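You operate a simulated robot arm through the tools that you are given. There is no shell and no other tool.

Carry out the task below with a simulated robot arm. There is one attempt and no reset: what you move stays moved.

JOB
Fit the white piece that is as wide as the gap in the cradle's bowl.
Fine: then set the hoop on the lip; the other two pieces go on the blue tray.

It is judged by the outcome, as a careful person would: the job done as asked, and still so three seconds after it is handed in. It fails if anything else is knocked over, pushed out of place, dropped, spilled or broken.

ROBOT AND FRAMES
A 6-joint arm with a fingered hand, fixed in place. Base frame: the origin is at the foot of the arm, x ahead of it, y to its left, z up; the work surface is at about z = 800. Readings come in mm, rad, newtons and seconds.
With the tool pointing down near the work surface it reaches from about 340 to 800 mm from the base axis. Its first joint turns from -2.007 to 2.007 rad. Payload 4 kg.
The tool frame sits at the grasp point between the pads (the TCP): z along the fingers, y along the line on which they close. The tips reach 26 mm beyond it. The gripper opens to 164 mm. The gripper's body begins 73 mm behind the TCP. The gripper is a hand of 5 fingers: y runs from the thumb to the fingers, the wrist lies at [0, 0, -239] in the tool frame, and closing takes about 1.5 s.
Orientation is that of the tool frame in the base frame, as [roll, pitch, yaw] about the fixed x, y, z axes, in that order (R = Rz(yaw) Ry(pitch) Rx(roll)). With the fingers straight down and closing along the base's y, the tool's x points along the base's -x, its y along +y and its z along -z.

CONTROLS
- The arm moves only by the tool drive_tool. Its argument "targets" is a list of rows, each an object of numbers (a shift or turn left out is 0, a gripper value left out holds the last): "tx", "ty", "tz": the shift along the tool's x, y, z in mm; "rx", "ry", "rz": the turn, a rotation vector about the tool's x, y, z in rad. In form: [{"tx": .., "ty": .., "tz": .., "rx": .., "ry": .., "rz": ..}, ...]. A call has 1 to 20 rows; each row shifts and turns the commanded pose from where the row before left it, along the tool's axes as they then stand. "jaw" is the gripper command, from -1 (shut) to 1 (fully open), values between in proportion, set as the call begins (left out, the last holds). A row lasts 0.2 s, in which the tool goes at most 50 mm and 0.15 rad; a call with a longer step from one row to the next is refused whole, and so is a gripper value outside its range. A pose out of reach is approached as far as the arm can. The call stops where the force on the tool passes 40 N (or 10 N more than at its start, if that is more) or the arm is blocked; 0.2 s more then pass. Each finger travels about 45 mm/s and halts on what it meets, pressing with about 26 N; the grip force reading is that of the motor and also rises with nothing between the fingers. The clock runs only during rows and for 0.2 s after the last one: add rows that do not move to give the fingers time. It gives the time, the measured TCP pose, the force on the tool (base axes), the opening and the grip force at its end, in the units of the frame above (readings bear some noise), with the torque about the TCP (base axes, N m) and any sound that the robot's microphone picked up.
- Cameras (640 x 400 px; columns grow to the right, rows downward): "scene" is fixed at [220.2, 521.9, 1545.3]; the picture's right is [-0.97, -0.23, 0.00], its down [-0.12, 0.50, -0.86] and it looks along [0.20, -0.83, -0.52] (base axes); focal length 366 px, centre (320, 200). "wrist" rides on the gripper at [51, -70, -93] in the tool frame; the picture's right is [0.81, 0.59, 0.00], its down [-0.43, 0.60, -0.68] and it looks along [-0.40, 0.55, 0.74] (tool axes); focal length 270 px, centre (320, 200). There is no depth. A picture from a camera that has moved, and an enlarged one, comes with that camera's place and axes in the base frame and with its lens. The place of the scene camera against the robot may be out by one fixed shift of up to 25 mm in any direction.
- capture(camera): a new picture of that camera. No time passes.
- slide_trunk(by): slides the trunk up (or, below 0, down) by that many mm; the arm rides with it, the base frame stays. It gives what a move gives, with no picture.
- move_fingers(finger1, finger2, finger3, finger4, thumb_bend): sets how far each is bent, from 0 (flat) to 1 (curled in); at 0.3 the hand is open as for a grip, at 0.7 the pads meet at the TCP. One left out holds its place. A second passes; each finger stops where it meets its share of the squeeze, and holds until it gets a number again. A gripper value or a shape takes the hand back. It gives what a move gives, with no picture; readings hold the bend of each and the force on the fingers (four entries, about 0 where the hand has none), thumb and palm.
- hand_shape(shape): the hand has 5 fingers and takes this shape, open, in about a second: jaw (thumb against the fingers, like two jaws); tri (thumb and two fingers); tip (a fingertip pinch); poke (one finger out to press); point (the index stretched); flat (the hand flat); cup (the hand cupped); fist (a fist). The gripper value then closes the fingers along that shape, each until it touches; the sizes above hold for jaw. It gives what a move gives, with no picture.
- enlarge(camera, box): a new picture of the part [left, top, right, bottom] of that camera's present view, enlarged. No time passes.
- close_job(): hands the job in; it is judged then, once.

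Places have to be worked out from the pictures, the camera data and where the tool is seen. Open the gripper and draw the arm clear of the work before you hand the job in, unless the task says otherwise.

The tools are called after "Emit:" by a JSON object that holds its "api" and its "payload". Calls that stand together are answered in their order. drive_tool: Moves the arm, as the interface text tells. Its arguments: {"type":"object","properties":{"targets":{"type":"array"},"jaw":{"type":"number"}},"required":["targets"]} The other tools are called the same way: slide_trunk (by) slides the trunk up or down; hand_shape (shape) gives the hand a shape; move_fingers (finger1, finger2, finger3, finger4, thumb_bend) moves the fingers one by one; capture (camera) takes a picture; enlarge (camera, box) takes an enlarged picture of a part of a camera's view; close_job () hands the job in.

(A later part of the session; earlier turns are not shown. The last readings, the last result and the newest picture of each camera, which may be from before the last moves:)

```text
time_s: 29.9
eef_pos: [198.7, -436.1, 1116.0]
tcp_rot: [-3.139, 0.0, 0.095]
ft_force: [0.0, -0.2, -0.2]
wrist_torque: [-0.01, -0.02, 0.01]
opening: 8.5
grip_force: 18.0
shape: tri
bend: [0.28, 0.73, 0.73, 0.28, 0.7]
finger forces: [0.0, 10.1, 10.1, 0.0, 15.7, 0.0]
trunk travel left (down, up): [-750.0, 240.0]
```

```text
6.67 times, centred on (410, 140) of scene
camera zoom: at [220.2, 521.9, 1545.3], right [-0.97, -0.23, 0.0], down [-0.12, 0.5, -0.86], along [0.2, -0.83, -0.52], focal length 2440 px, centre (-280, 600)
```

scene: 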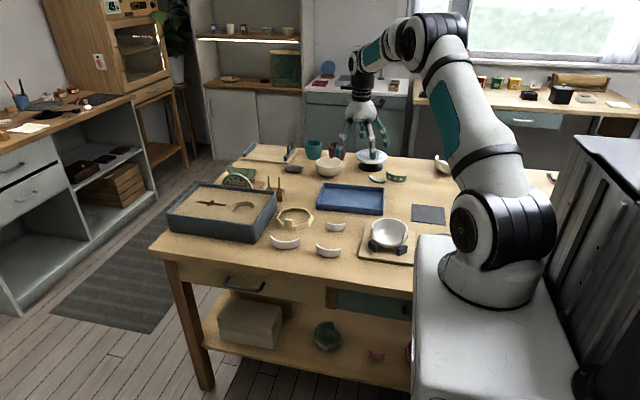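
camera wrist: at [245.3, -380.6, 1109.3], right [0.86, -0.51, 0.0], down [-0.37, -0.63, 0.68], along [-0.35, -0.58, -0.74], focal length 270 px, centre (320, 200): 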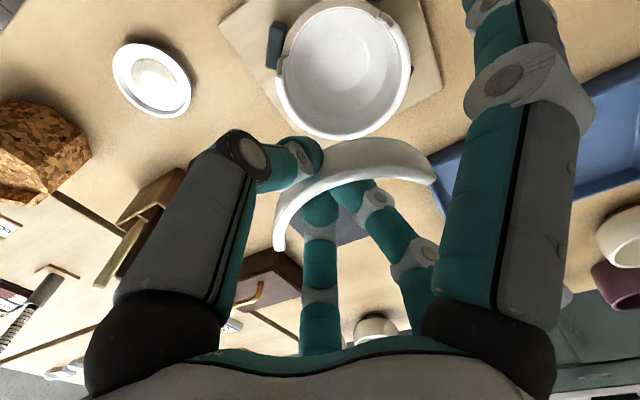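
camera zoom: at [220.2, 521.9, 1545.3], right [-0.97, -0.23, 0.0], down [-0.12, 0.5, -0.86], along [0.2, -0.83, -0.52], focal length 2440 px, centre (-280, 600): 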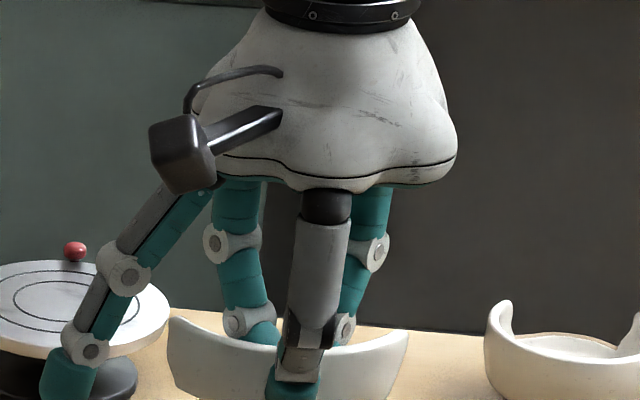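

L hangs level, with its chord yaw ≈0.08 against the gap's −0.148. I turn the hand by −0.226 and move L to hover about 60 mm above the gap for a visual comparison.

Emit:
{"api": "drive_tool", "payload": {"targets": [{"rz": 0.113}, {"rz": 0.113}, {"tx": 12, "ty": -13.5, "tz": 36}, {"tx": 12, "ty": -13.5, "tz": 36}, {"tz": 36}, {"tz": 36}, {"tz": 32}, {}]}}

Emit:
{"api": "capture", "payload": {"camera": "wrist"}}

Emit:
{"api": "enlarge", "payload": {"camera": "scene", "box": [340, 150, 460, 270]}}

```text
time_s: 31.7
eef_pos: [226.8, -414.1, 939.7]
tcp_rot: [3.141, 0.0, -0.132]
ft_force: [-0.6, -0.1, -1.0]
wrist_torque: [0.03, -0.02, 0.01]
opening: 8.3
grip_force: 18.4
shape: tri
bend: [0.28, 0.73, 0.73, 0.28, 0.7]
finger forces: [0.0, 10.4, 10.2, 0.0, 15.6, 0.0]
trunk travel left (down, up): [-750.0, 240.0]
```

```text
taken
camera wrist: at [286.6, -350.7, 1034.6], right [0.72, -0.69, 0.0], down [-0.51, -0.53, 0.68], along [-0.47, -0.49, -0.74], focal length 270 px, centre (320, 200)
```

wrist: 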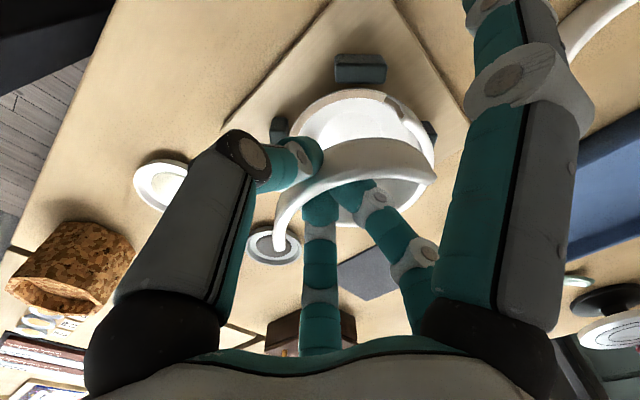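

```text
3.33 times, centred on (400, 210) of scene
camera zoom: at [220.2, 521.9, 1545.3], right [-0.97, -0.23, 0.0], down [-0.12, 0.5, -0.86], along [0.2, -0.83, -0.52], focal length 1220 px, centre (53, 167)
```

zoom: 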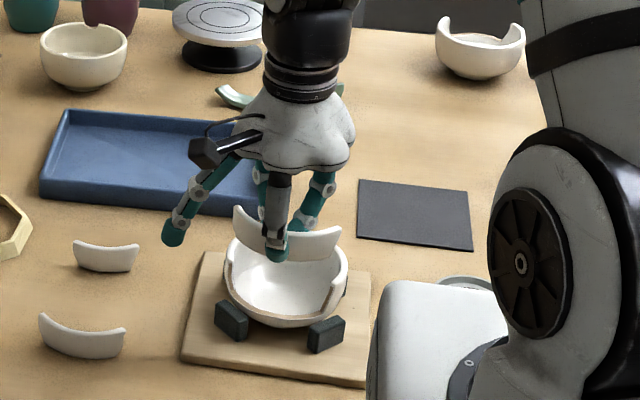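

Alignment looks plausible. I descend until L's bottom edge is just above rim level (TCP z≈907) and check again before entering the gap.

Emit:
{"api": "drive_tool", "payload": {"targets": [{"tz": 12}, {"tz": 12}, {"tz": 9}, {}]}}

Emit:
{"api": "enlarge", "payload": {"camera": "wrist", "box": [220, 60, 460, 280]}}

Emit:
{"api": "enlarge", "payload": {"camera": "scene", "box": [360, 195, 430, 260]}}

```text
time_s: 32.7
eef_pos: [226.7, -414.3, 906.7]
tcp_rot: [3.141, 0.001, -0.133]
ft_force: [0.0, -0.8, 0.2]
wrist_torque: [-0.05, 0.01, 0.01]
opening: 8.4
grip_force: 18.0
shape: tri
bend: [0.28, 0.73, 0.73, 0.28, 0.7]
finger forces: [0.0, 10.3, 10.1, 0.0, 15.6, 0.0]
trunk travel left (down, up): [-750.0, 240.0]
```

```text
1.82 times, centred on (340, 170) of wrist
camera zoom: at [285.6, -351.0, 1001.6], right [0.72, -0.69, 0.0], down [-0.51, -0.53, 0.68], along [-0.47, -0.49, -0.74], focal length 491 px, centre (284, 254)
```

zoom: 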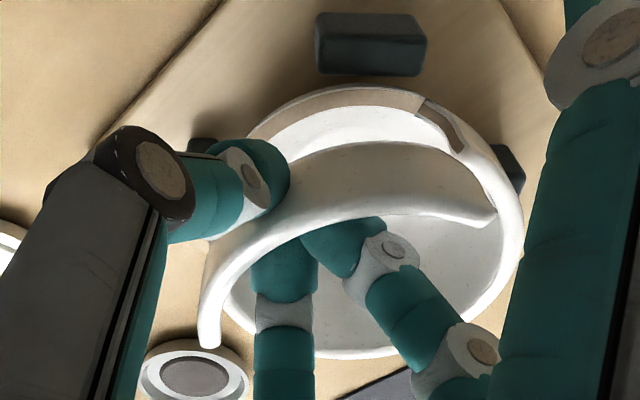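

```text
6.15 times, centred on (395, 228) of scene
camera zoom: at [220.2, 521.9, 1545.3], right [-0.97, -0.23, 0.0], down [-0.12, 0.5, -0.86], along [0.2, -0.83, -0.52], focal length 2252 px, centre (-142, 31)
```

zoom: 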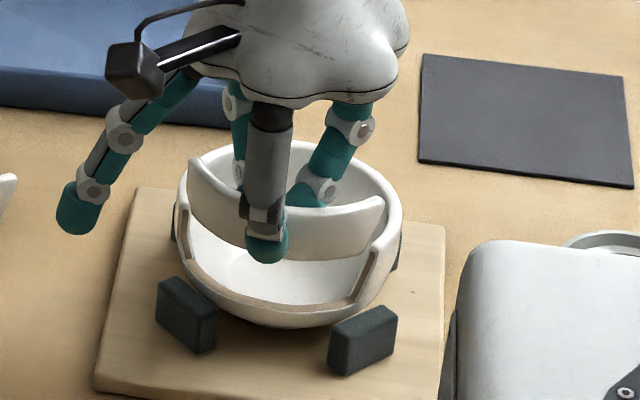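

The measured piece ends at this pose — (176, −430) and (269.5, −444) — match the gap ends within about 1 mm, and yaw is within 0.002. I lower it into the gap in small steps.

Emit:
{"api": "drive_tool", "payload": {"targets": [{"tx": 0.7, "tz": 5}, {"tz": 5}, {"tz": 5}, {"tz": 4}, {"tz": 4}, {"tz": 3}, {}]}}

Emit:
{"api": "enlarge", "payload": {"camera": "scene", "box": [360, 195, 430, 260]}}

Emit:
{"api": "enlarge", "payload": {"camera": "wrist", "box": [220, 60, 460, 280]}}

```text
time_s: 34.3
eef_pos: [227.3, -414.7, 880.9]
tcp_rot: [3.141, -0.002, -0.133]
ft_force: [0.7, 0.4, 0.5]
wrist_torque: [-0.01, -0.02, -0.02]
opening: 8.5
grip_force: 17.9
shape: tri
bend: [0.28, 0.73, 0.73, 0.28, 0.7]
finger forces: [0.0, 10.6, 10.5, 0.1, 16.7, 0.0]
trunk travel left (down, up): [-750.0, 240.0]
```

```text
6.15 times, centred on (395, 228) of scene
camera zoom: at [220.2, 521.9, 1545.3], right [-0.97, -0.23, 0.0], down [-0.12, 0.5, -0.86], along [0.2, -0.83, -0.52], focal length 2252 px, centre (-142, 31)
```

zoom: 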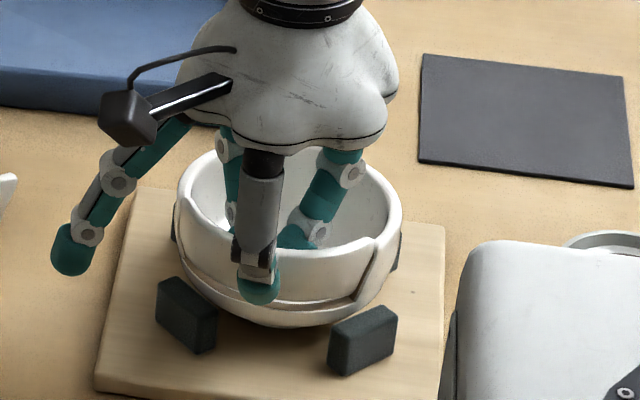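

```text
1.82 times, centred on (340, 170) of wrist
camera zoom: at [287.2, -351.0, 976.2], right [0.72, -0.69, 0.0], down [-0.51, -0.53, 0.68], along [-0.47, -0.49, -0.74], focal length 491 px, centre (284, 254)
```

zoom: 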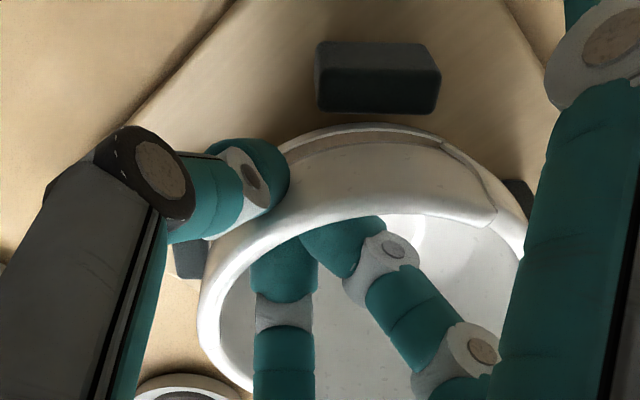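

L is entering the gap cleanly with no force; a few mm remain. I continue in 1 mm steps, watching the force.

Emit:
{"api": "drive_tool", "payload": {"targets": [{"tz": 1}, {"tz": 1}, {"tz": 1}, {"tz": 1}, {"tz": 1}, {}]}}

Emit:
{"api": "enlarge", "payload": {"camera": "scene", "box": [370, 205, 420, 250]}}

Emit:
{"api": "enlarge", "payload": {"camera": "wrist", "box": [280, 80, 440, 200]}}

```text
time_s: 35.7
eef_pos: [227.1, -413.8, 875.9]
tcp_rot: [3.14, 0.0, -0.133]
ft_force: [0.5, 2.5, 8.4]
wrist_torque: [0.04, -0.02, -0.02]
opening: 8.7
grip_force: 17.7
shape: tri
bend: [0.28, 0.73, 0.73, 0.28, 0.7]
finger forces: [0.0, 12.6, 11.9, 0.1, 20.3, 0.0]
trunk travel left (down, up): [-750.0, 240.0]
```

```text
8.89 times, centred on (395, 228) of scene
camera zoom: at [220.2, 521.9, 1545.3], right [-0.97, -0.23, 0.0], down [-0.12, 0.5, -0.86], along [0.2, -0.83, -0.52], focal length 3253 px, centre (-347, -44)
```

zoom: 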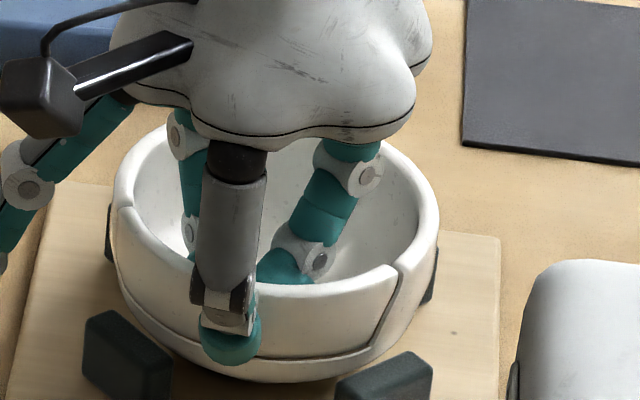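

```text
3.33 times, centred on (360, 140) of wrist
camera zoom: at [287.1, -350.5, 970.8], right [0.72, -0.69, 0.0], down [-0.51, -0.53, 0.68], along [-0.47, -0.49, -0.74], focal length 901 px, centre (187, 400)
```

zoom: 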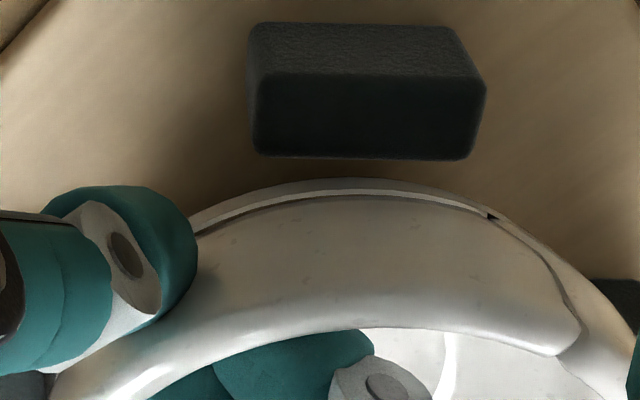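

There is contact (8 N up, slight push outward), and the lip looks nearly flush; the seam suggests L is a hair too far inward. I nudge 1 mm outward and re-read.

Emit:
{"api": "drive_tool", "payload": {"targets": [{"ty": -0.5}, {"ty": -0.5}, {}]}}

Emit:
{"api": "drive_tool", "payload": {"targets": [{"tz": 0.5}, {"tz": 0.5}, {}]}}

Emit:
{"api": "enlarge", "payload": {"camera": "wrist", "box": [280, 80, 440, 200]}}

Emit:
{"api": "enlarge", "payload": {"camera": "scene", "box": [370, 205, 420, 250]}}

```text
time_s: 36.5
eef_pos: [227.3, -411.3, 874.8]
tcp_rot: [-3.141, 0.0, -0.133]
ft_force: [1.3, 1.8, 7.7]
wrist_torque: [-0.01, -0.06, 0.03]
opening: 8.7
grip_force: 18.4
shape: tri
bend: [0.28, 0.73, 0.73, 0.28, 0.7]
finger forces: [0.0, 13.1, 12.2, 0.0, 19.5, 0.1]
trunk travel left (down, up): [-750.0, 240.0]
```

```text
time_s: 37.3
eef_pos: [227.5, -412.2, 874.3]
tcp_rot: [3.141, 0.0, -0.133]
ft_force: [0.0, 4.3, 10.9]
wrist_torque: [-0.01, -0.05, 0.0]
opening: 8.9
grip_force: 18.2
shape: tri
bend: [0.28, 0.73, 0.73, 0.28, 0.7]
finger forces: [0.0, 13.2, 12.0, 0.0, 20.4, 0.1]
trunk travel left (down, up): [-750.0, 240.0]
```

```text
3.33 times, centred on (360, 140) of wrist
camera zoom: at [287.1, -349.2, 969.9], right [0.72, -0.69, 0.0], down [-0.51, -0.53, 0.68], along [-0.47, -0.49, -0.74], focal length 901 px, centre (187, 400)
```

zoom: 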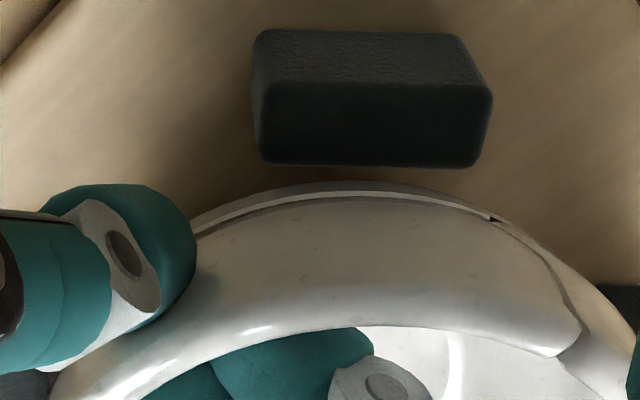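

```text
8.89 times, centred on (395, 228) of scene
camera zoom: at [220.2, 521.9, 1545.3], right [-0.97, -0.23, 0.0], down [-0.12, 0.5, -0.86], along [0.2, -0.83, -0.52], focal length 3253 px, centre (-347, -44)
```

zoom: 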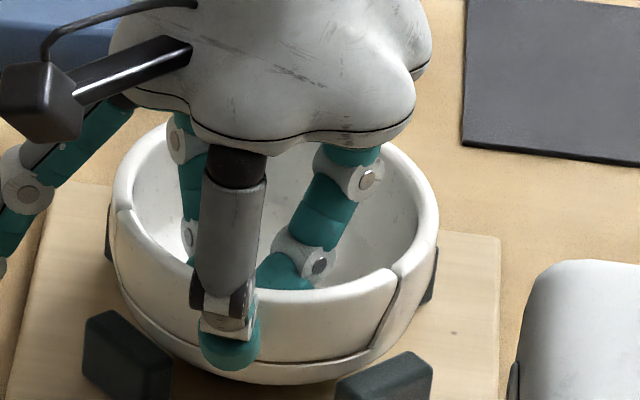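

L looks flush all along the lip, seated with ~10 N. I release gently by opening only part-way.

Emit:
{"api": "drive_tool", "payload": {"targets": [{"tz": -0.5}, {}]}}

Emit:
{"api": "drive_tool", "payload": {"targets": [{}, {}, {}, {}, {}], "jaw": -0.5}}

Emit:
{"api": "enlarge", "payload": {"camera": "wrist", "box": [200, 60, 440, 240]}}

Emit:
{"api": "enlarge", "payload": {"camera": "scene", "box": [370, 205, 420, 250]}}

```text
time_s: 37.9
eef_pos: [226.8, -411.5, 874.8]
tcp_rot: [3.141, 0.0, -0.135]
ft_force: [0.8, 1.9, 7.2]
wrist_torque: [0.02, -0.04, 0.01]
opening: 8.8
grip_force: 17.6
shape: tri
bend: [0.28, 0.73, 0.73, 0.28, 0.7]
finger forces: [0.0, 12.8, 12.2, 0.1, 19.4, 0.1]
trunk travel left (down, up): [-750.0, 240.0]
```

```text
time_s: 39.1
eef_pos: [227.2, -413.3, 873.8]
tcp_rot: [-3.141, 0.001, -0.134]
ft_force: [-0.1, 0.3, 0.2]
wrist_torque: [-0.04, 0.04, -0.01]
opening: 40.4
grip_force: 0.2
shape: tri
bend: [0.14, 0.51, 0.51, 0.14, 0.7]
finger forces: [0.0, 0.0, 0.1, 0.0, 0.0, 0.0]
trunk travel left (down, up): [-750.0, 240.0]
```

```text
2.22 times, centred on (320, 150) of wrist
camera zoom: at [287.1, -349.9, 970.2], right [0.72, -0.69, 0.0], down [-0.51, -0.53, 0.68], along [-0.47, -0.49, -0.74], focal length 601 px, centre (320, 311)
```

zoom: 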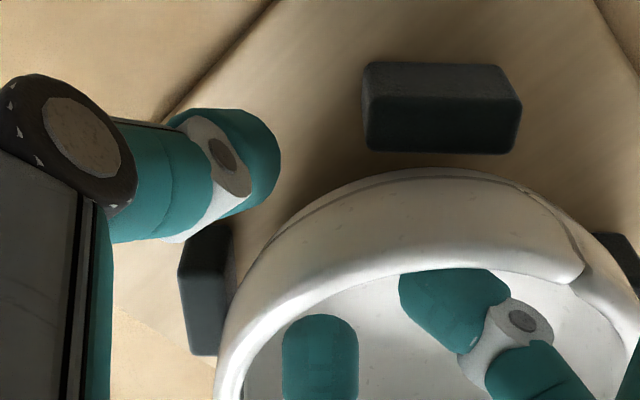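

```text
8.89 times, centred on (395, 228) of scene
camera zoom: at [220.2, 521.9, 1545.3], right [-0.97, -0.23, 0.0], down [-0.12, 0.5, -0.86], along [0.2, -0.83, -0.52], focal length 3253 px, centre (-347, -44)
```

zoom: 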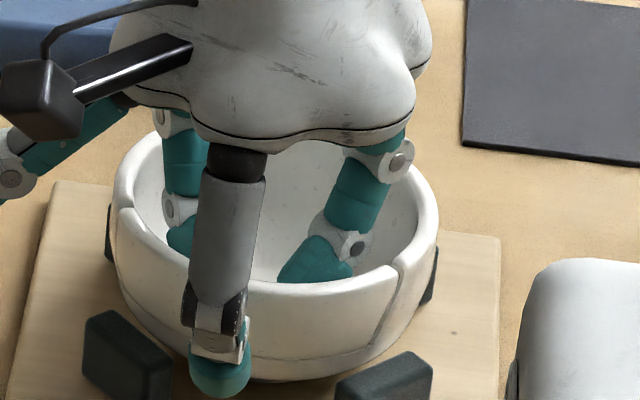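

L dropped fully into place and the seams closed up. I raise the hand straight up.

Emit:
{"api": "drive_tool", "payload": {"targets": [{"tz": -8}, {"tz": -15}, {"tz": -30}, {"tz": -40}, {"tz": -40}, {"tz": -20}, {}]}}

Emit:
{"api": "capture", "payload": {"camera": "wrist"}}

Emit:
{"api": "enlarge", "payload": {"camera": "scene", "box": [360, 195, 430, 260]}}

```text
time_s: 40.7
eef_pos: [226.5, -414.3, 1028.3]
tcp_rot: [3.141, 0.001, -0.135]
ft_force: [0.1, -0.6, 0.5]
wrist_torque: [0.0, -0.03, 0.02]
opening: 40.7
grip_force: 0.0
shape: tri
bend: [0.14, 0.51, 0.51, 0.14, 0.7]
finger forces: [0.1, 0.0, 0.0, 0.0, 0.0, 0.1]
trunk travel left (down, up): [-750.0, 240.0]
```

```text
taken
camera wrist: at [285.9, -351.2, 1124.2], right [0.72, -0.69, 0.0], down [-0.51, -0.53, 0.68], along [-0.47, -0.49, -0.74], focal length 270 px, centre (320, 200)
```

wrist: 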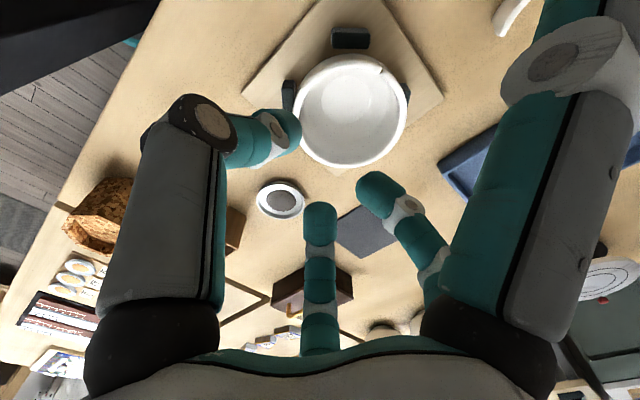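

```text
6.15 times, centred on (395, 228) of scene
camera zoom: at [220.2, 521.9, 1545.3], right [-0.97, -0.23, 0.0], down [-0.12, 0.5, -0.86], along [0.2, -0.83, -0.52], focal length 2252 px, centre (-142, 31)
```

zoom: 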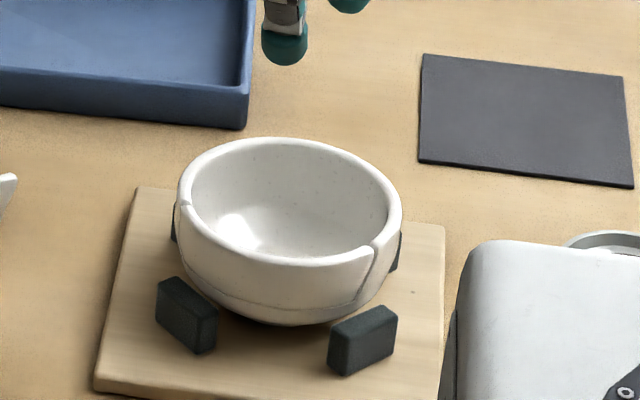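

Emit:
{"api": "enlarge", "payload": {"camera": "wrist", "box": [270, 40, 430, 170]}}

Emit:
{"api": "enlarge", "payload": {"camera": "scene", "box": [375, 212, 415, 242]}}

```text
3.08 times, centred on (350, 105) of wrist
camera zoom: at [285.9, -351.2, 1124.2], right [0.72, -0.69, 0.0], down [-0.51, -0.53, 0.68], along [-0.47, -0.49, -0.74], focal length 832 px, centre (228, 492)
```

zoom: 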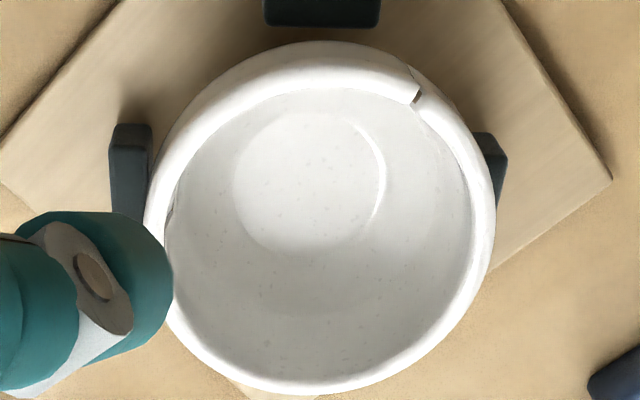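

```text
13.33 times, centred on (395, 227) of scene
camera zoom: at [220.2, 521.9, 1545.3], right [-0.97, -0.23, 0.0], down [-0.12, 0.5, -0.86], along [0.2, -0.83, -0.52], focal length 4879 px, centre (-680, -160)
```

zoom: 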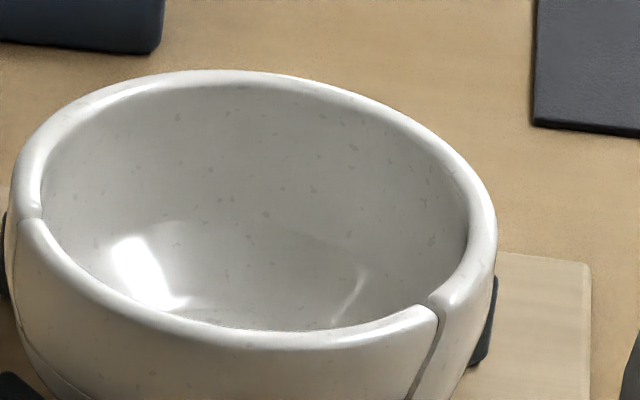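

Emit:
{"api": "enlarge", "payload": {"camera": "wrist", "box": [350, 45, 400, 85]}}

Emit:
{"api": "enlarge", "payload": {"camera": "wrist", "box": [295, 75, 345, 115]}}

Emit:
{"api": "enlarge", "payload": {"camera": "scene", "box": [398, 222, 418, 242]}}

Emit:
{"api": "enlarge", "payload": {"camera": "scene", "box": [366, 215, 386, 235]}}

```text
10.00 times, centred on (375, 65) of wrist
camera zoom: at [285.9, -351.2, 1124.2], right [0.72, -0.69, 0.0], down [-0.51, -0.53, 0.68], along [-0.47, -0.49, -0.74], focal length 2703 px, centre (-230, 1550)
```

zoom: 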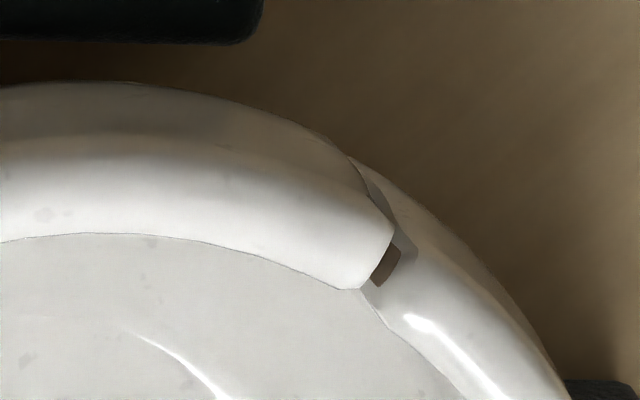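

```text
10.00 times, centred on (320, 95) of wrist
camera zoom: at [285.9, -351.2, 1124.2], right [0.72, -0.69, 0.0], down [-0.51, -0.53, 0.68], along [-0.47, -0.49, -0.74], focal length 2703 px, centre (320, 1250)
```

zoom: 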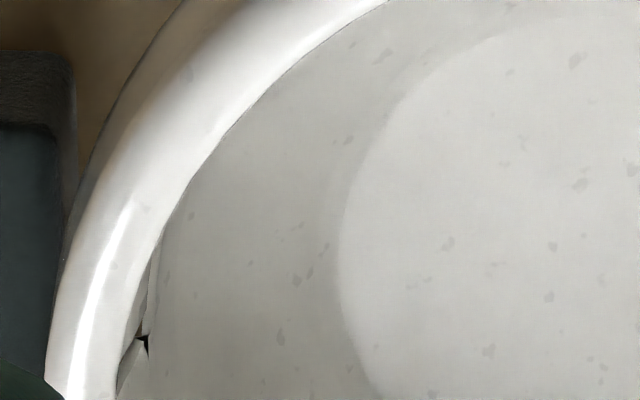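

```text
16.00 times, centred on (408, 232) of scene
camera zoom: at [220.2, 521.9, 1545.3], right [-0.97, -0.23, 0.0], down [-0.12, 0.5, -0.86], along [0.2, -0.83, -0.52], focal length 5855 px, centre (-1088, -312)
```

zoom: 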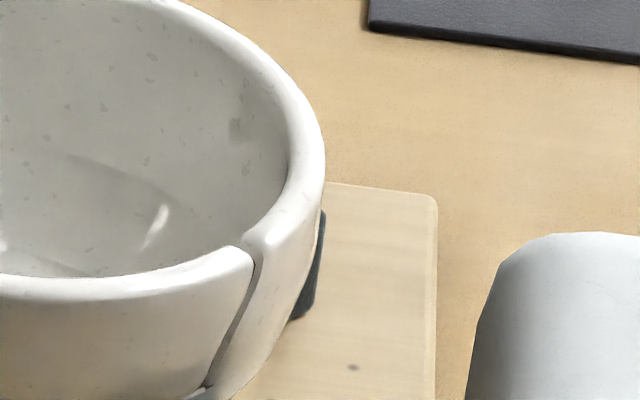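

```text
16.00 times, centred on (376, 225) of scene
camera zoom: at [220.2, 521.9, 1545.3], right [-0.97, -0.23, 0.0], down [-0.12, 0.5, -0.86], along [0.2, -0.83, -0.52], focal length 5855 px, centre (-576, -200)
```

zoom: 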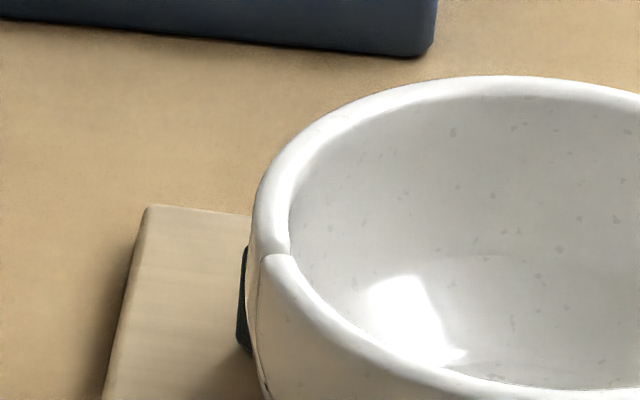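

L sits well in the gap, with seams of about 1–2 mm. Next is the hoop: I move over it to study the tab and the ring profile closely.

Emit:
{"api": "drive_tool", "payload": {"targets": [{"tx": 40.75, "ty": -2.25}, {"tx": 40.75, "ty": -2.25}, {"tx": 40.75, "ty": -2.25}, {"tx": 40.75, "ty": -2.25}, {"tx": 40.75, "ty": -2.25}, {"tx": 40.75, "ty": -2.25}, {"tx": 40.75, "ty": -2.25}, {"tx": 40.75, "ty": -2.25}, {}], "jaw": 1}}

Emit:
{"api": "capture", "payload": {"camera": "wrist"}}

Emit:
{"api": "enlarge", "payload": {"camera": "wrist", "box": [290, 60, 450, 180]}}

Emit:
{"api": "enlarge", "payload": {"camera": "scene", "box": [265, 195, 325, 240]}}

```text
time_s: 42.7
eef_pos: [554.0, -437.4, 1027.9]
tcp_rot: [-3.141, 0.0, -0.132]
ft_force: [-0.4, -0.8, -0.3]
wrist_torque: [-0.02, -0.03, -0.01]
opening: 164.0
grip_force: 0.1
shape: tri
bend: [0.14, 0.3, 0.3, 0.14, 0.3]
finger forces: [0.0, 0.0, 0.1, 0.1, 0.1, 0.1]
trunk travel left (down, up): [-750.0, 240.0]
```

```text
taken
camera wrist: at [614.2, -374.4, 1123.2], right [0.72, -0.69, 0.0], down [-0.51, -0.53, 0.68], along [-0.47, -0.49, -0.74], focal length 270 px, centre (320, 200)
```

wrist: 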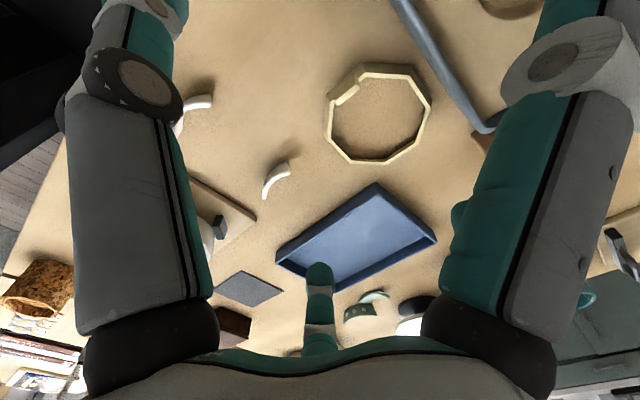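

```text
3.33 times, centred on (370, 120) of wrist
camera zoom: at [614.2, -374.4, 1123.2], right [0.72, -0.69, 0.0], down [-0.51, -0.53, 0.68], along [-0.47, -0.49, -0.74], focal length 901 px, centre (153, 467)
```

zoom: 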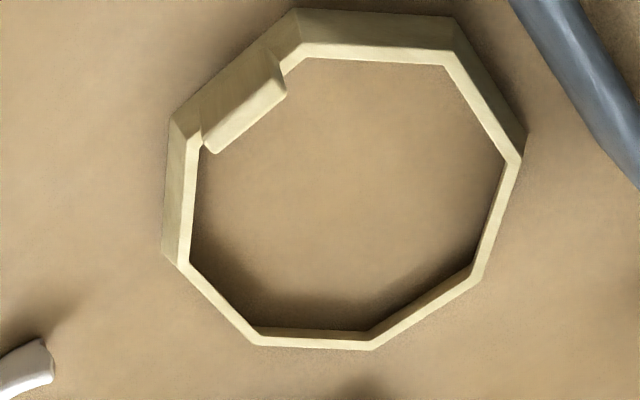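

```text
8.89 times, centred on (295, 218) of scene
camera zoom: at [220.2, 521.9, 1545.3], right [-0.97, -0.23, 0.0], down [-0.12, 0.5, -0.86], along [0.2, -0.83, -0.52], focal length 3253 px, centre (542, 44)
```

zoom: 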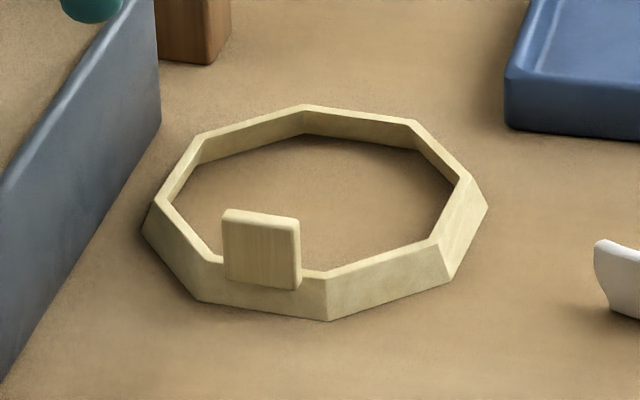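

The hoop is an octagonal ring flaring downward, with an upright tab (≈29 mm wide, 7–8 mm thick) centred near (560, −474). I align to the tab and come down to z≈940 for a second view to fix its height.

Emit:
{"api": "drive_tool", "payload": {"targets": [{"rz": -0.052}, {"tx": 4.5, "ty": 18, "tz": 29}, {"tx": 4.4, "ty": 18, "tz": 29}, {"tz": 30}, {}]}}

Emit:
{"api": "capture", "payload": {"camera": "wrist"}}

Emit:
{"api": "enlarge", "payload": {"camera": "wrist", "box": [260, 60, 450, 210]}}

```text
time_s: 43.9
eef_pos: [562.0, -473.7, 940.2]
tcp_rot: [-3.141, -0.001, -0.079]
ft_force: [-0.7, 1.2, 0.9]
wrist_torque: [-0.04, 0.0, 0.0]
opening: 164.1
grip_force: 0.1
shape: tri
bend: [0.14, 0.3, 0.3, 0.14, 0.3]
finger forces: [0.0, 0.1, 0.0, 0.0, 0.0, 0.1]
trunk travel left (down, up): [-750.0, 240.0]
```

```text
taken
camera wrist: at [618.4, -408.3, 1034.6], right [0.76, -0.65, 0.0], down [-0.48, -0.56, 0.68], along [-0.44, -0.51, -0.74], focal length 270 px, centre (320, 200)
```

wrist: 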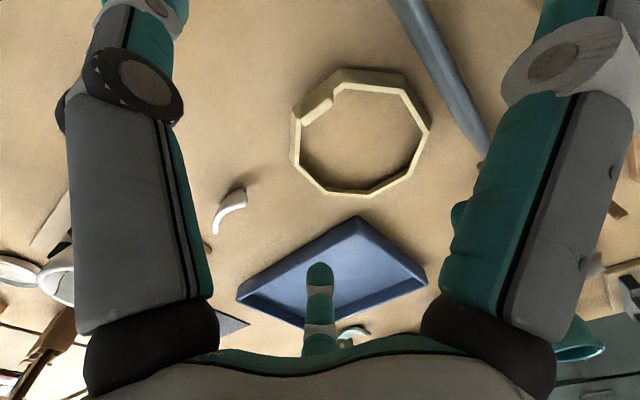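

```text
2.67 times, centred on (355, 135) of wrist
camera zoom: at [618.4, -408.3, 1034.6], right [0.76, -0.65, 0.0], down [-0.48, -0.56, 0.68], along [-0.44, -0.51, -0.74], focal length 721 px, centre (227, 373)
```

zoom: 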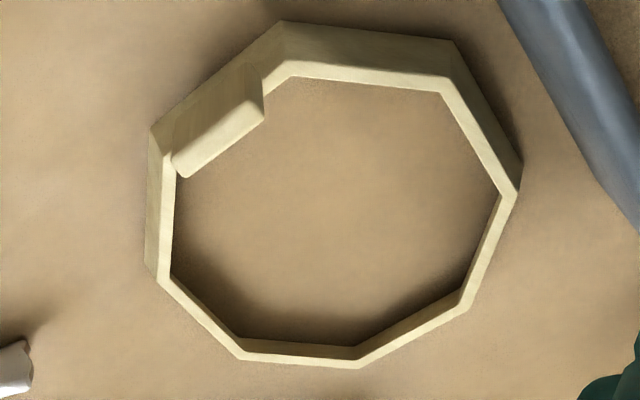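

Combining the views: tab top z≈843, tab centre ≈(560.5, −473), hoop centre ≈(559, −531). To keep fingers 1 and 4 from hitting the sandbox wall, I set all digits half-bent individually, then align.

Emit:
{"api": "move_fingers", "payload": {"finger1": 0.55, "finger2": 0.5, "finger3": 0.5, "finger4": 0.55, "thumb_bend": 0.5}}

Emit:
{"api": "drive_tool", "payload": {"targets": [{"rz": -0.044}, {"tx": -1.5, "ty": -0.8, "tz": 15}, {"tz": 15}, {"tz": 10}, {}]}}

Emit:
{"api": "capture", "payload": {"camera": "wrist"}}

Emit:
{"api": "enlarge", "payload": {"camera": "scene", "box": [245, 150, 345, 240]}}

```text
time_s: 44.9
eef_pos: [561.9, -474.6, 939.8]
tcp_rot: [-3.141, -0.001, -0.081]
ft_force: [0.0, -0.3, -0.8]
wrist_torque: [0.0, -0.01, 0.0]
opening: 37.2
grip_force: 0.1
shape: fingers
bend: [0.55, 0.5, 0.5, 0.55, 0.5]
finger forces: [0.1, 0.0, 0.0, 0.1, 0.1, 0.0]
trunk travel left (down, up): [-750.0, 240.0]
```

```text
time_s: 46.1
eef_pos: [559.0, -475.1, 900.1]
tcp_rot: [-3.14, 0.0, -0.037]
ft_force: [1.0, -0.4, -0.4]
wrist_torque: [0.0, 0.03, 0.0]
opening: 37.2
grip_force: 0.0
shape: fingers
bend: [0.55, 0.5, 0.5, 0.55, 0.5]
finger forces: [0.1, 0.0, 0.0, 0.1, 0.0, 0.1]
trunk travel left (down, up): [-750.0, 240.0]
```

```text
taken
camera wrist: at [611.8, -406.7, 995.0], right [0.79, -0.62, 0.0], down [-0.45, -0.58, 0.68], along [-0.42, -0.53, -0.74], focal length 270 px, centre (320, 200)
```

wrist: 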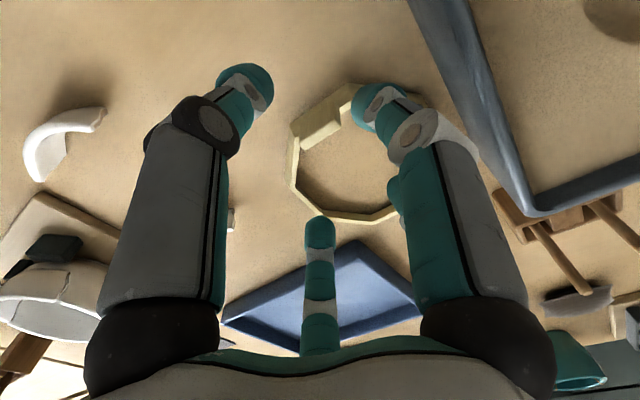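

```text
4.44 times, centred on (295, 195) of scene
camera zoom: at [220.2, 521.9, 1545.3], right [-0.97, -0.23, 0.0], down [-0.12, 0.5, -0.86], along [0.2, -0.83, -0.52], focal length 1626 px, centre (431, 222)
```

zoom: 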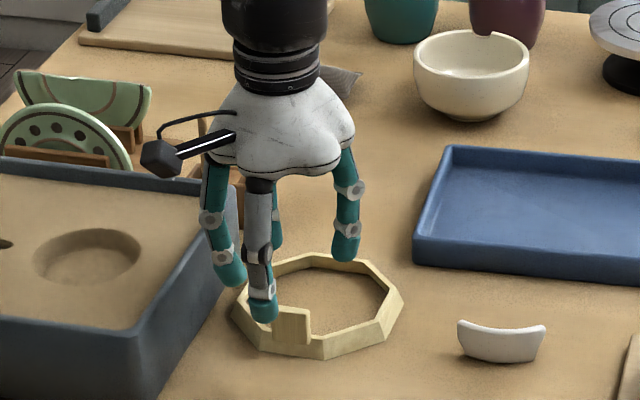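

Emit:
{"api": "enlarge", "payload": {"camera": "wrist", "box": [260, 70, 380, 160]}}

```text
4.44 times, centred on (320, 115) of wrist
camera zoom: at [611.8, -406.7, 995.0], right [0.79, -0.62, 0.0], down [-0.45, -0.58, 0.68], along [-0.42, -0.53, -0.74], focal length 1201 px, centre (320, 578)
```

zoom: 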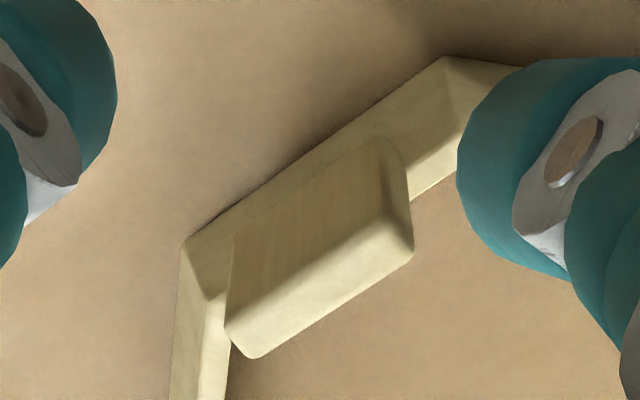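

The tab centre re-measures at (560, −472.3) with its top at z≈843. I correct by (+1.3, +2.7) and descend so the tips straddle the tab just above the ring.

Emit:
{"api": "drive_tool", "payload": {"targets": [{"tx": 1.2, "ty": -2.7}, {"tz": 10}, {"tz": 10}, {"tz": 10}, {"tz": 8}, {"tz": 5}, {"tz": 4}, {}]}}

Emit:
{"api": "capture", "payload": {"camera": "wrist"}}

Emit:
{"api": "enlarge", "payload": {"camera": "scene", "box": [255, 180, 335, 245]}}

```text
time_s: 47.9
eef_pos: [558.9, -470.7, 853.0]
tcp_rot: [3.14, 0.001, -0.036]
ft_force: [0.1, 0.0, 0.5]
wrist_torque: [0.0, -0.05, 0.03]
opening: 37.2
grip_force: 0.0
shape: fingers
bend: [0.55, 0.5, 0.5, 0.55, 0.5]
finger forces: [0.0, 0.0, 0.0, 0.0, 0.0, 0.0]
trunk travel left (down, up): [-750.0, 240.0]
```

```text
taken
camera wrist: at [611.9, -402.9, 948.2], right [0.79, -0.62, 0.0], down [-0.45, -0.58, 0.68], along [-0.42, -0.53, -0.74], focal length 270 px, centre (320, 200)
```

wrist: 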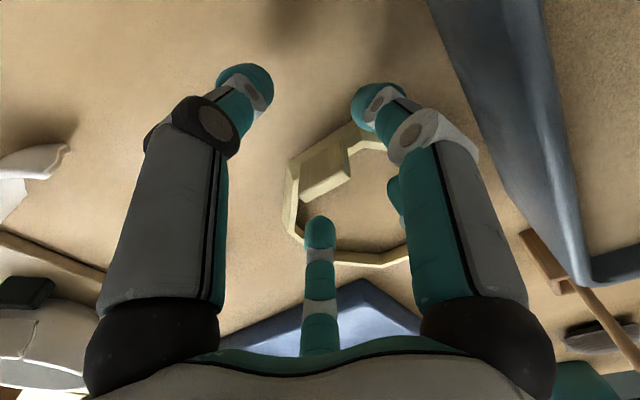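

```text
6.15 times, centred on (295, 212) of scene
camera zoom: at [220.2, 521.9, 1545.3], right [-0.97, -0.23, 0.0], down [-0.12, 0.5, -0.86], along [0.2, -0.83, -0.52], focal length 2252 px, centre (474, 123)
```

zoom: 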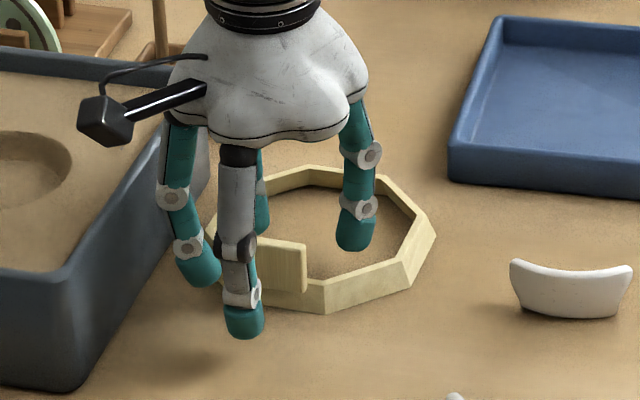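

Emit:
{"api": "enlarge", "payload": {"camera": "wrist", "box": [270, 110, 390, 220]}}

```text
3.64 times, centred on (330, 165) of wrist
camera zoom: at [611.9, -402.9, 948.2], right [0.79, -0.62, 0.0], down [-0.45, -0.58, 0.68], along [-0.42, -0.53, -0.74], focal length 983 px, centre (284, 327)
```

zoom: 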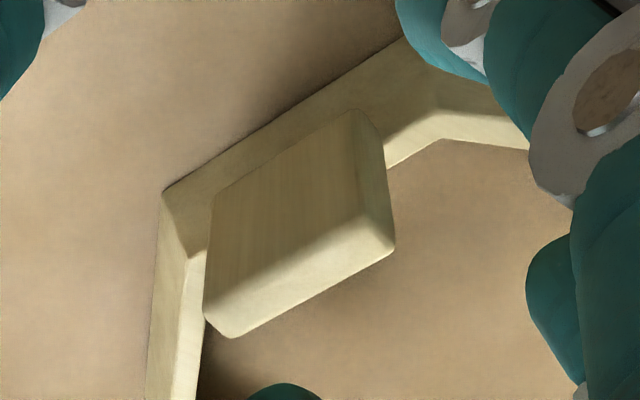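

The tab is 2.3 mm toward +x of the TCP; I fix that and squeeze with thumb, fingers 2 and 3.

Emit:
{"api": "drive_tool", "payload": {"targets": [{"tx": 2.3, "ty": 0.6}, {}]}}

Emit:
{"api": "move_fingers", "payload": {"finger2": 0.8, "finger3": 0.8, "thumb_bend": 0.8}}

Emit:
{"api": "capture", "payload": {"camera": "wrist"}}

Emit:
{"api": "enlarge", "payload": {"camera": "scene", "box": [255, 180, 335, 245]}}

```text
time_s: 48.5
eef_pos: [561.4, -471.3, 852.5]
tcp_rot: [3.141, 0.001, -0.038]
ft_force: [-0.4, 0.4, 0.1]
wrist_torque: [-0.01, 0.02, -0.03]
opening: 37.5
grip_force: 0.1
shape: fingers
bend: [0.55, 0.5, 0.5, 0.55, 0.5]
finger forces: [0.0, 0.0, 0.0, 0.0, 0.0, 0.1]
trunk travel left (down, up): [-750.0, 240.0]
```

```text
time_s: 49.5
eef_pos: [561.8, -472.3, 854.4]
tcp_rot: [3.141, 0.0, -0.038]
ft_force: [0.2, 0.0, 0.2]
wrist_torque: [-0.04, -0.02, 0.02]
opening: 22.8
grip_force: 18.8
shape: fingers
bend: [0.55, 0.67, 0.67, 0.55, 0.68]
finger forces: [0.0, 10.8, 10.8, 0.0, 15.8, 0.0]
trunk travel left (down, up): [-750.0, 240.0]
```

```text
taken
camera wrist: at [614.7, -403.9, 948.4], right [0.79, -0.62, 0.0], down [-0.45, -0.58, 0.68], along [-0.42, -0.53, -0.74], focal length 270 px, centre (320, 200)
```

wrist: 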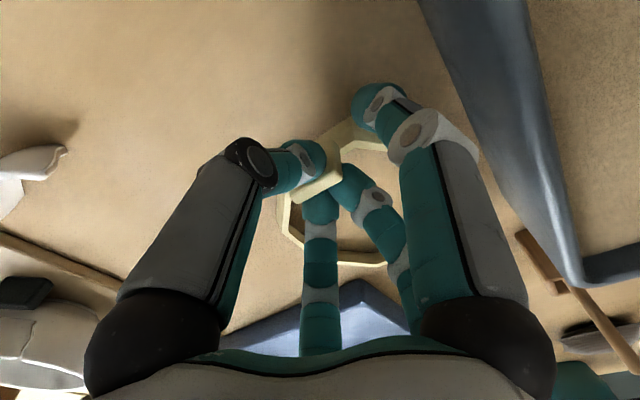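

```text
6.15 times, centred on (295, 212) of scene
camera zoom: at [220.2, 521.9, 1545.3], right [-0.97, -0.23, 0.0], down [-0.12, 0.5, -0.86], along [0.2, -0.83, -0.52], focal length 2252 px, centre (474, 123)
```

zoom: 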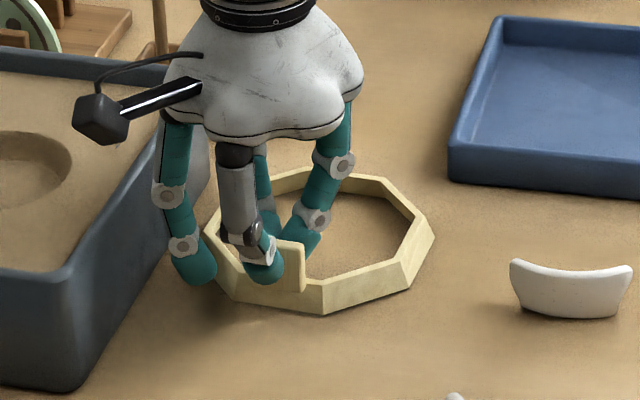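

The tab is gripped (≈16 N thumb against 11+11 N). I lift a little and check that the hoop stays level.

Emit:
{"api": "drive_tool", "payload": {"targets": [{"tz": -4}, {"tz": -8}, {"tz": -14}, {"tz": -14}, {}]}}

Emit:
{"api": "enlarge", "payload": {"camera": "scene", "box": [255, 170, 335, 235]}}

Emit:
{"api": "capture", "payload": {"camera": "wrist"}}

```text
time_s: 50.7
eef_pos: [561.6, -472.8, 893.2]
tcp_rot: [-3.14, 0.001, -0.037]
ft_force: [0.8, -0.2, -0.6]
wrist_torque: [0.03, 0.0, -0.03]
opening: 22.9
grip_force: 18.8
shape: fingers
bend: [0.55, 0.67, 0.67, 0.55, 0.72]
finger forces: [0.0, 11.0, 10.8, 0.1, 16.2, 0.1]
trunk travel left (down, up): [-750.0, 240.0]
```

```text
6.15 times, centred on (295, 202) of scene
camera zoom: at [220.2, 521.9, 1545.3], right [-0.97, -0.23, 0.0], down [-0.12, 0.5, -0.86], along [0.2, -0.83, -0.52], focal length 2252 px, centre (474, 185)
```

zoom: 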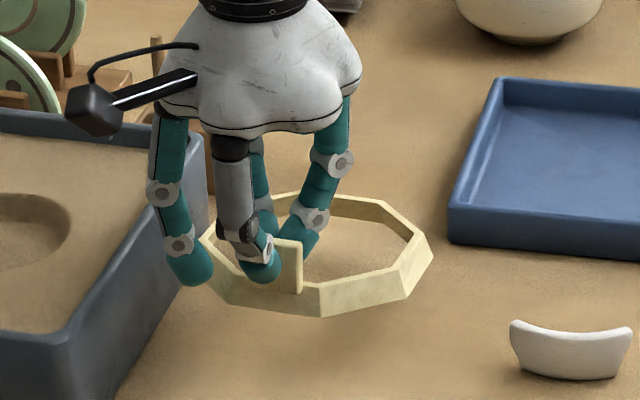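

```text
taken
camera wrist: at [614.5, -403.8, 988.8], right [0.79, -0.62, 0.0], down [-0.45, -0.58, 0.68], along [-0.42, -0.53, -0.74], focal length 270 px, centre (320, 200)
```

wrist: 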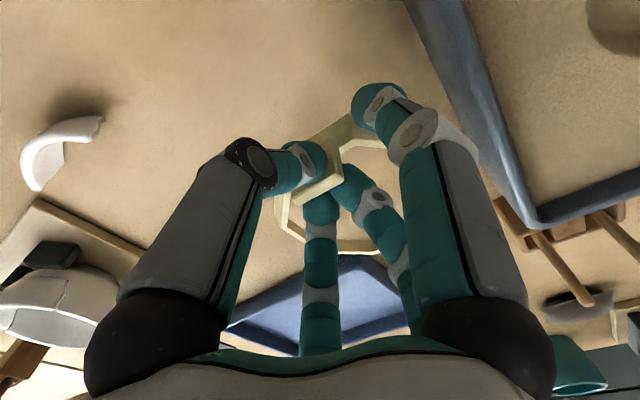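

The hoop sagged a few degrees (far side lower), which I can compensate by tilting the hand. I lift clear and carry it smoothly to above the bowl, and then measure the tilt.

Emit:
{"api": "drive_tool", "payload": {"targets": [{"tz": -12}, {"tz": -25}, {"tz": -30}, {"tz": -30}, {"tz": -10}, {}]}}

Emit:
{"api": "drive_tool", "payload": {"targets": [{"tx": -8, "ty": -1}, {"tx": -18, "ty": -3}, {"tx": -28, "ty": -5}, {"tx": -32, "ty": -5}, {"tx": -32, "ty": -5}, {"tx": -32, "ty": -5}, {"tx": -32, "ty": -5}, {"tx": -32, "ty": -5}, {"tx": -32, "ty": -5}, {"tx": -32, "ty": -5}, {"tx": -28, "ty": -5}, {"tx": -20, "ty": -4}, {"tx": -12, "ty": -2}, {"tx": -4, "ty": -0.9}, {}]}}

Emit:
{"api": "capture", "payload": {"camera": "wrist"}}

Emit:
{"api": "enlarge", "payload": {"camera": "scene", "box": [350, 130, 450, 250]}}

```text
time_s: 52.1
eef_pos: [562.5, -471.3, 1001.3]
tcp_rot: [-3.141, 0.0, -0.038]
ft_force: [-1.0, -0.4, -0.5]
wrist_torque: [0.0, 0.03, -0.03]
opening: 23.0
grip_force: 19.1
shape: fingers
bend: [0.55, 0.67, 0.67, 0.55, 0.72]
finger forces: [0.0, 11.0, 11.1, 0.0, 16.1, 0.0]
trunk travel left (down, up): [-750.0, 240.0]
```

```text
time_s: 55.3
eef_pos: [221.5, -404.3, 1000.7]
tcp_rot: [-3.14, 0.001, -0.037]
ft_force: [0.8, -0.6, -0.3]
wrist_torque: [0.02, 0.01, -0.04]
opening: 22.8
grip_force: 19.5
shape: fingers
bend: [0.55, 0.67, 0.67, 0.55, 0.72]
finger forces: [0.0, 11.2, 11.1, 0.0, 15.9, 0.1]
trunk travel left (down, up): [-750.0, 240.0]
```

```text
taken
camera wrist: at [275.3, -336.3, 1096.0], right [0.79, -0.62, 0.0], down [-0.45, -0.58, 0.68], along [-0.42, -0.53, -0.74], focal length 270 px, centre (320, 200)
```

wrist: 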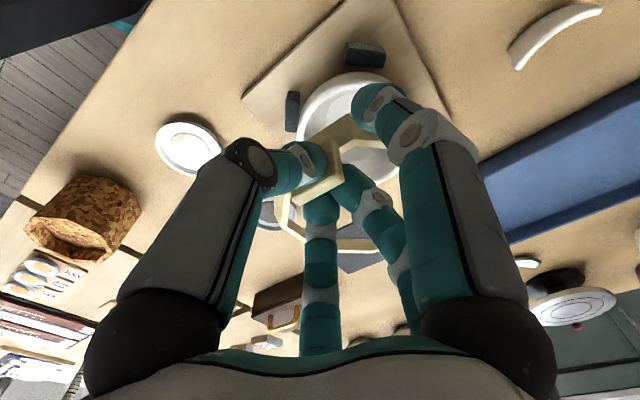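

```text
3.33 times, centred on (400, 190) of scene
camera zoom: at [220.2, 521.9, 1545.3], right [-0.97, -0.23, 0.0], down [-0.12, 0.5, -0.86], along [0.2, -0.83, -0.52], focal length 1220 px, centre (53, 233)
```

zoom: 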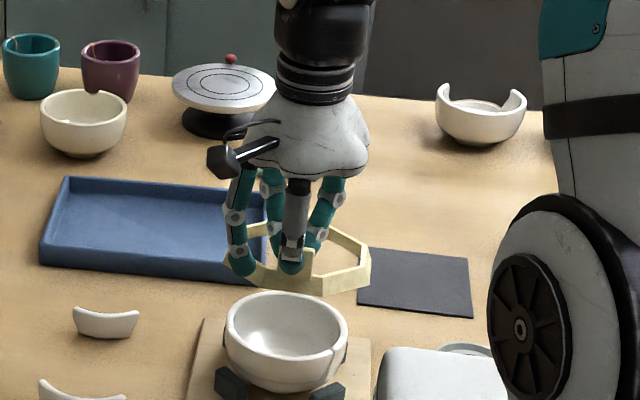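

The sag is stable at about 0.105 rad. I tilt the hand by that amount about its x axis to level the hoop, and look again.

Emit:
{"api": "drive_tool", "payload": {"targets": [{"ty": -1.9}, {"rx": -0.05}, {"rx": -0.055}, {}]}}

Emit:
{"api": "capture", "payload": {"camera": "wrist"}}

Emit:
{"api": "enlarge", "payload": {"camera": "wrist", "box": [260, 60, 420, 270]}}

Emit:
{"api": "enlarge", "payload": {"camera": "scene", "box": [360, 170, 440, 250]}}

```text
time_s: 56.3
eef_pos: [221.7, -401.8, 1000.5]
tcp_rot: [3.037, 0.0, -0.038]
ft_force: [-0.7, 1.1, -0.9]
wrist_torque: [0.04, -0.04, -0.04]
opening: 22.7
grip_force: 18.3
shape: fingers
bend: [0.55, 0.67, 0.67, 0.55, 0.72]
finger forces: [0.1, 11.3, 11.4, 0.0, 16.0, 0.0]
trunk travel left (down, up): [-750.0, 240.0]
```

```text
taken
camera wrist: at [275.4, -324.6, 1087.6], right [0.79, -0.61, 0.06], down [-0.45, -0.5, 0.74], along [-0.42, -0.61, -0.67], focal length 270 px, centre (320, 200)
```

wrist: 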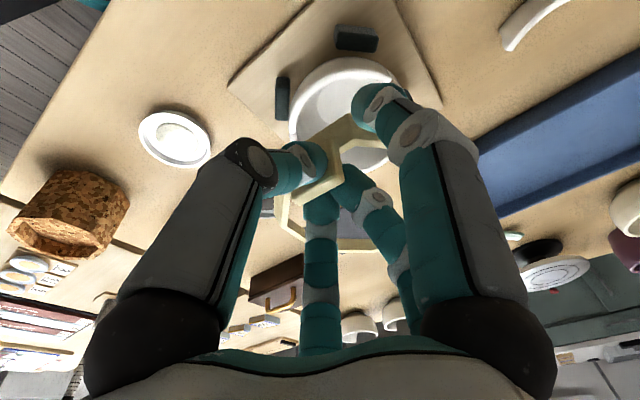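

```text
1.90 times, centred on (340, 165) of wrist
camera zoom: at [275.4, -324.6, 1087.6], right [0.79, -0.61, 0.06], down [-0.45, -0.5, 0.74], along [-0.42, -0.61, -0.67], focal length 515 px, centre (282, 267)
```

zoom: 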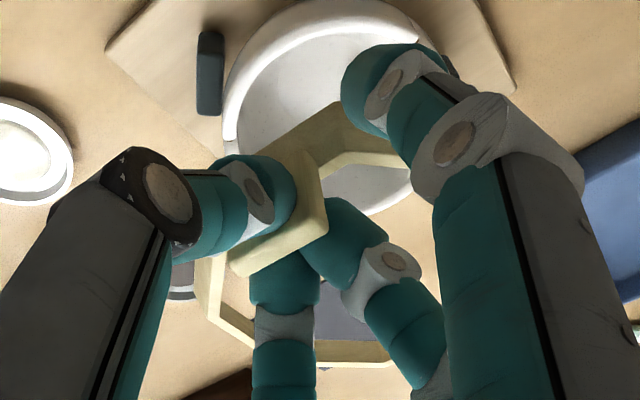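

```text
5.00 times, centred on (400, 210) of scene
camera zoom: at [220.2, 521.9, 1545.3], right [-0.97, -0.23, 0.0], down [-0.12, 0.5, -0.86], along [0.2, -0.83, -0.52], focal length 1830 px, centre (-80, 150)
```

zoom: 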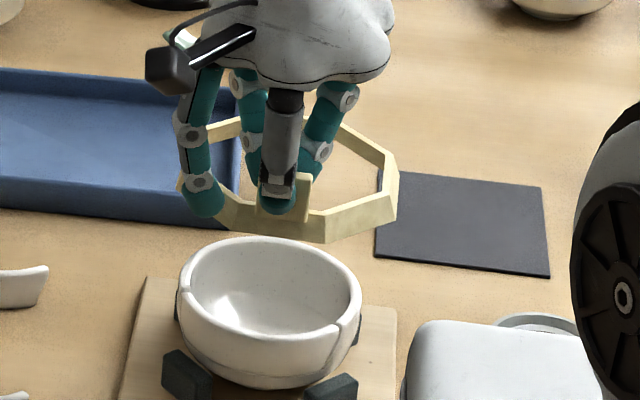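

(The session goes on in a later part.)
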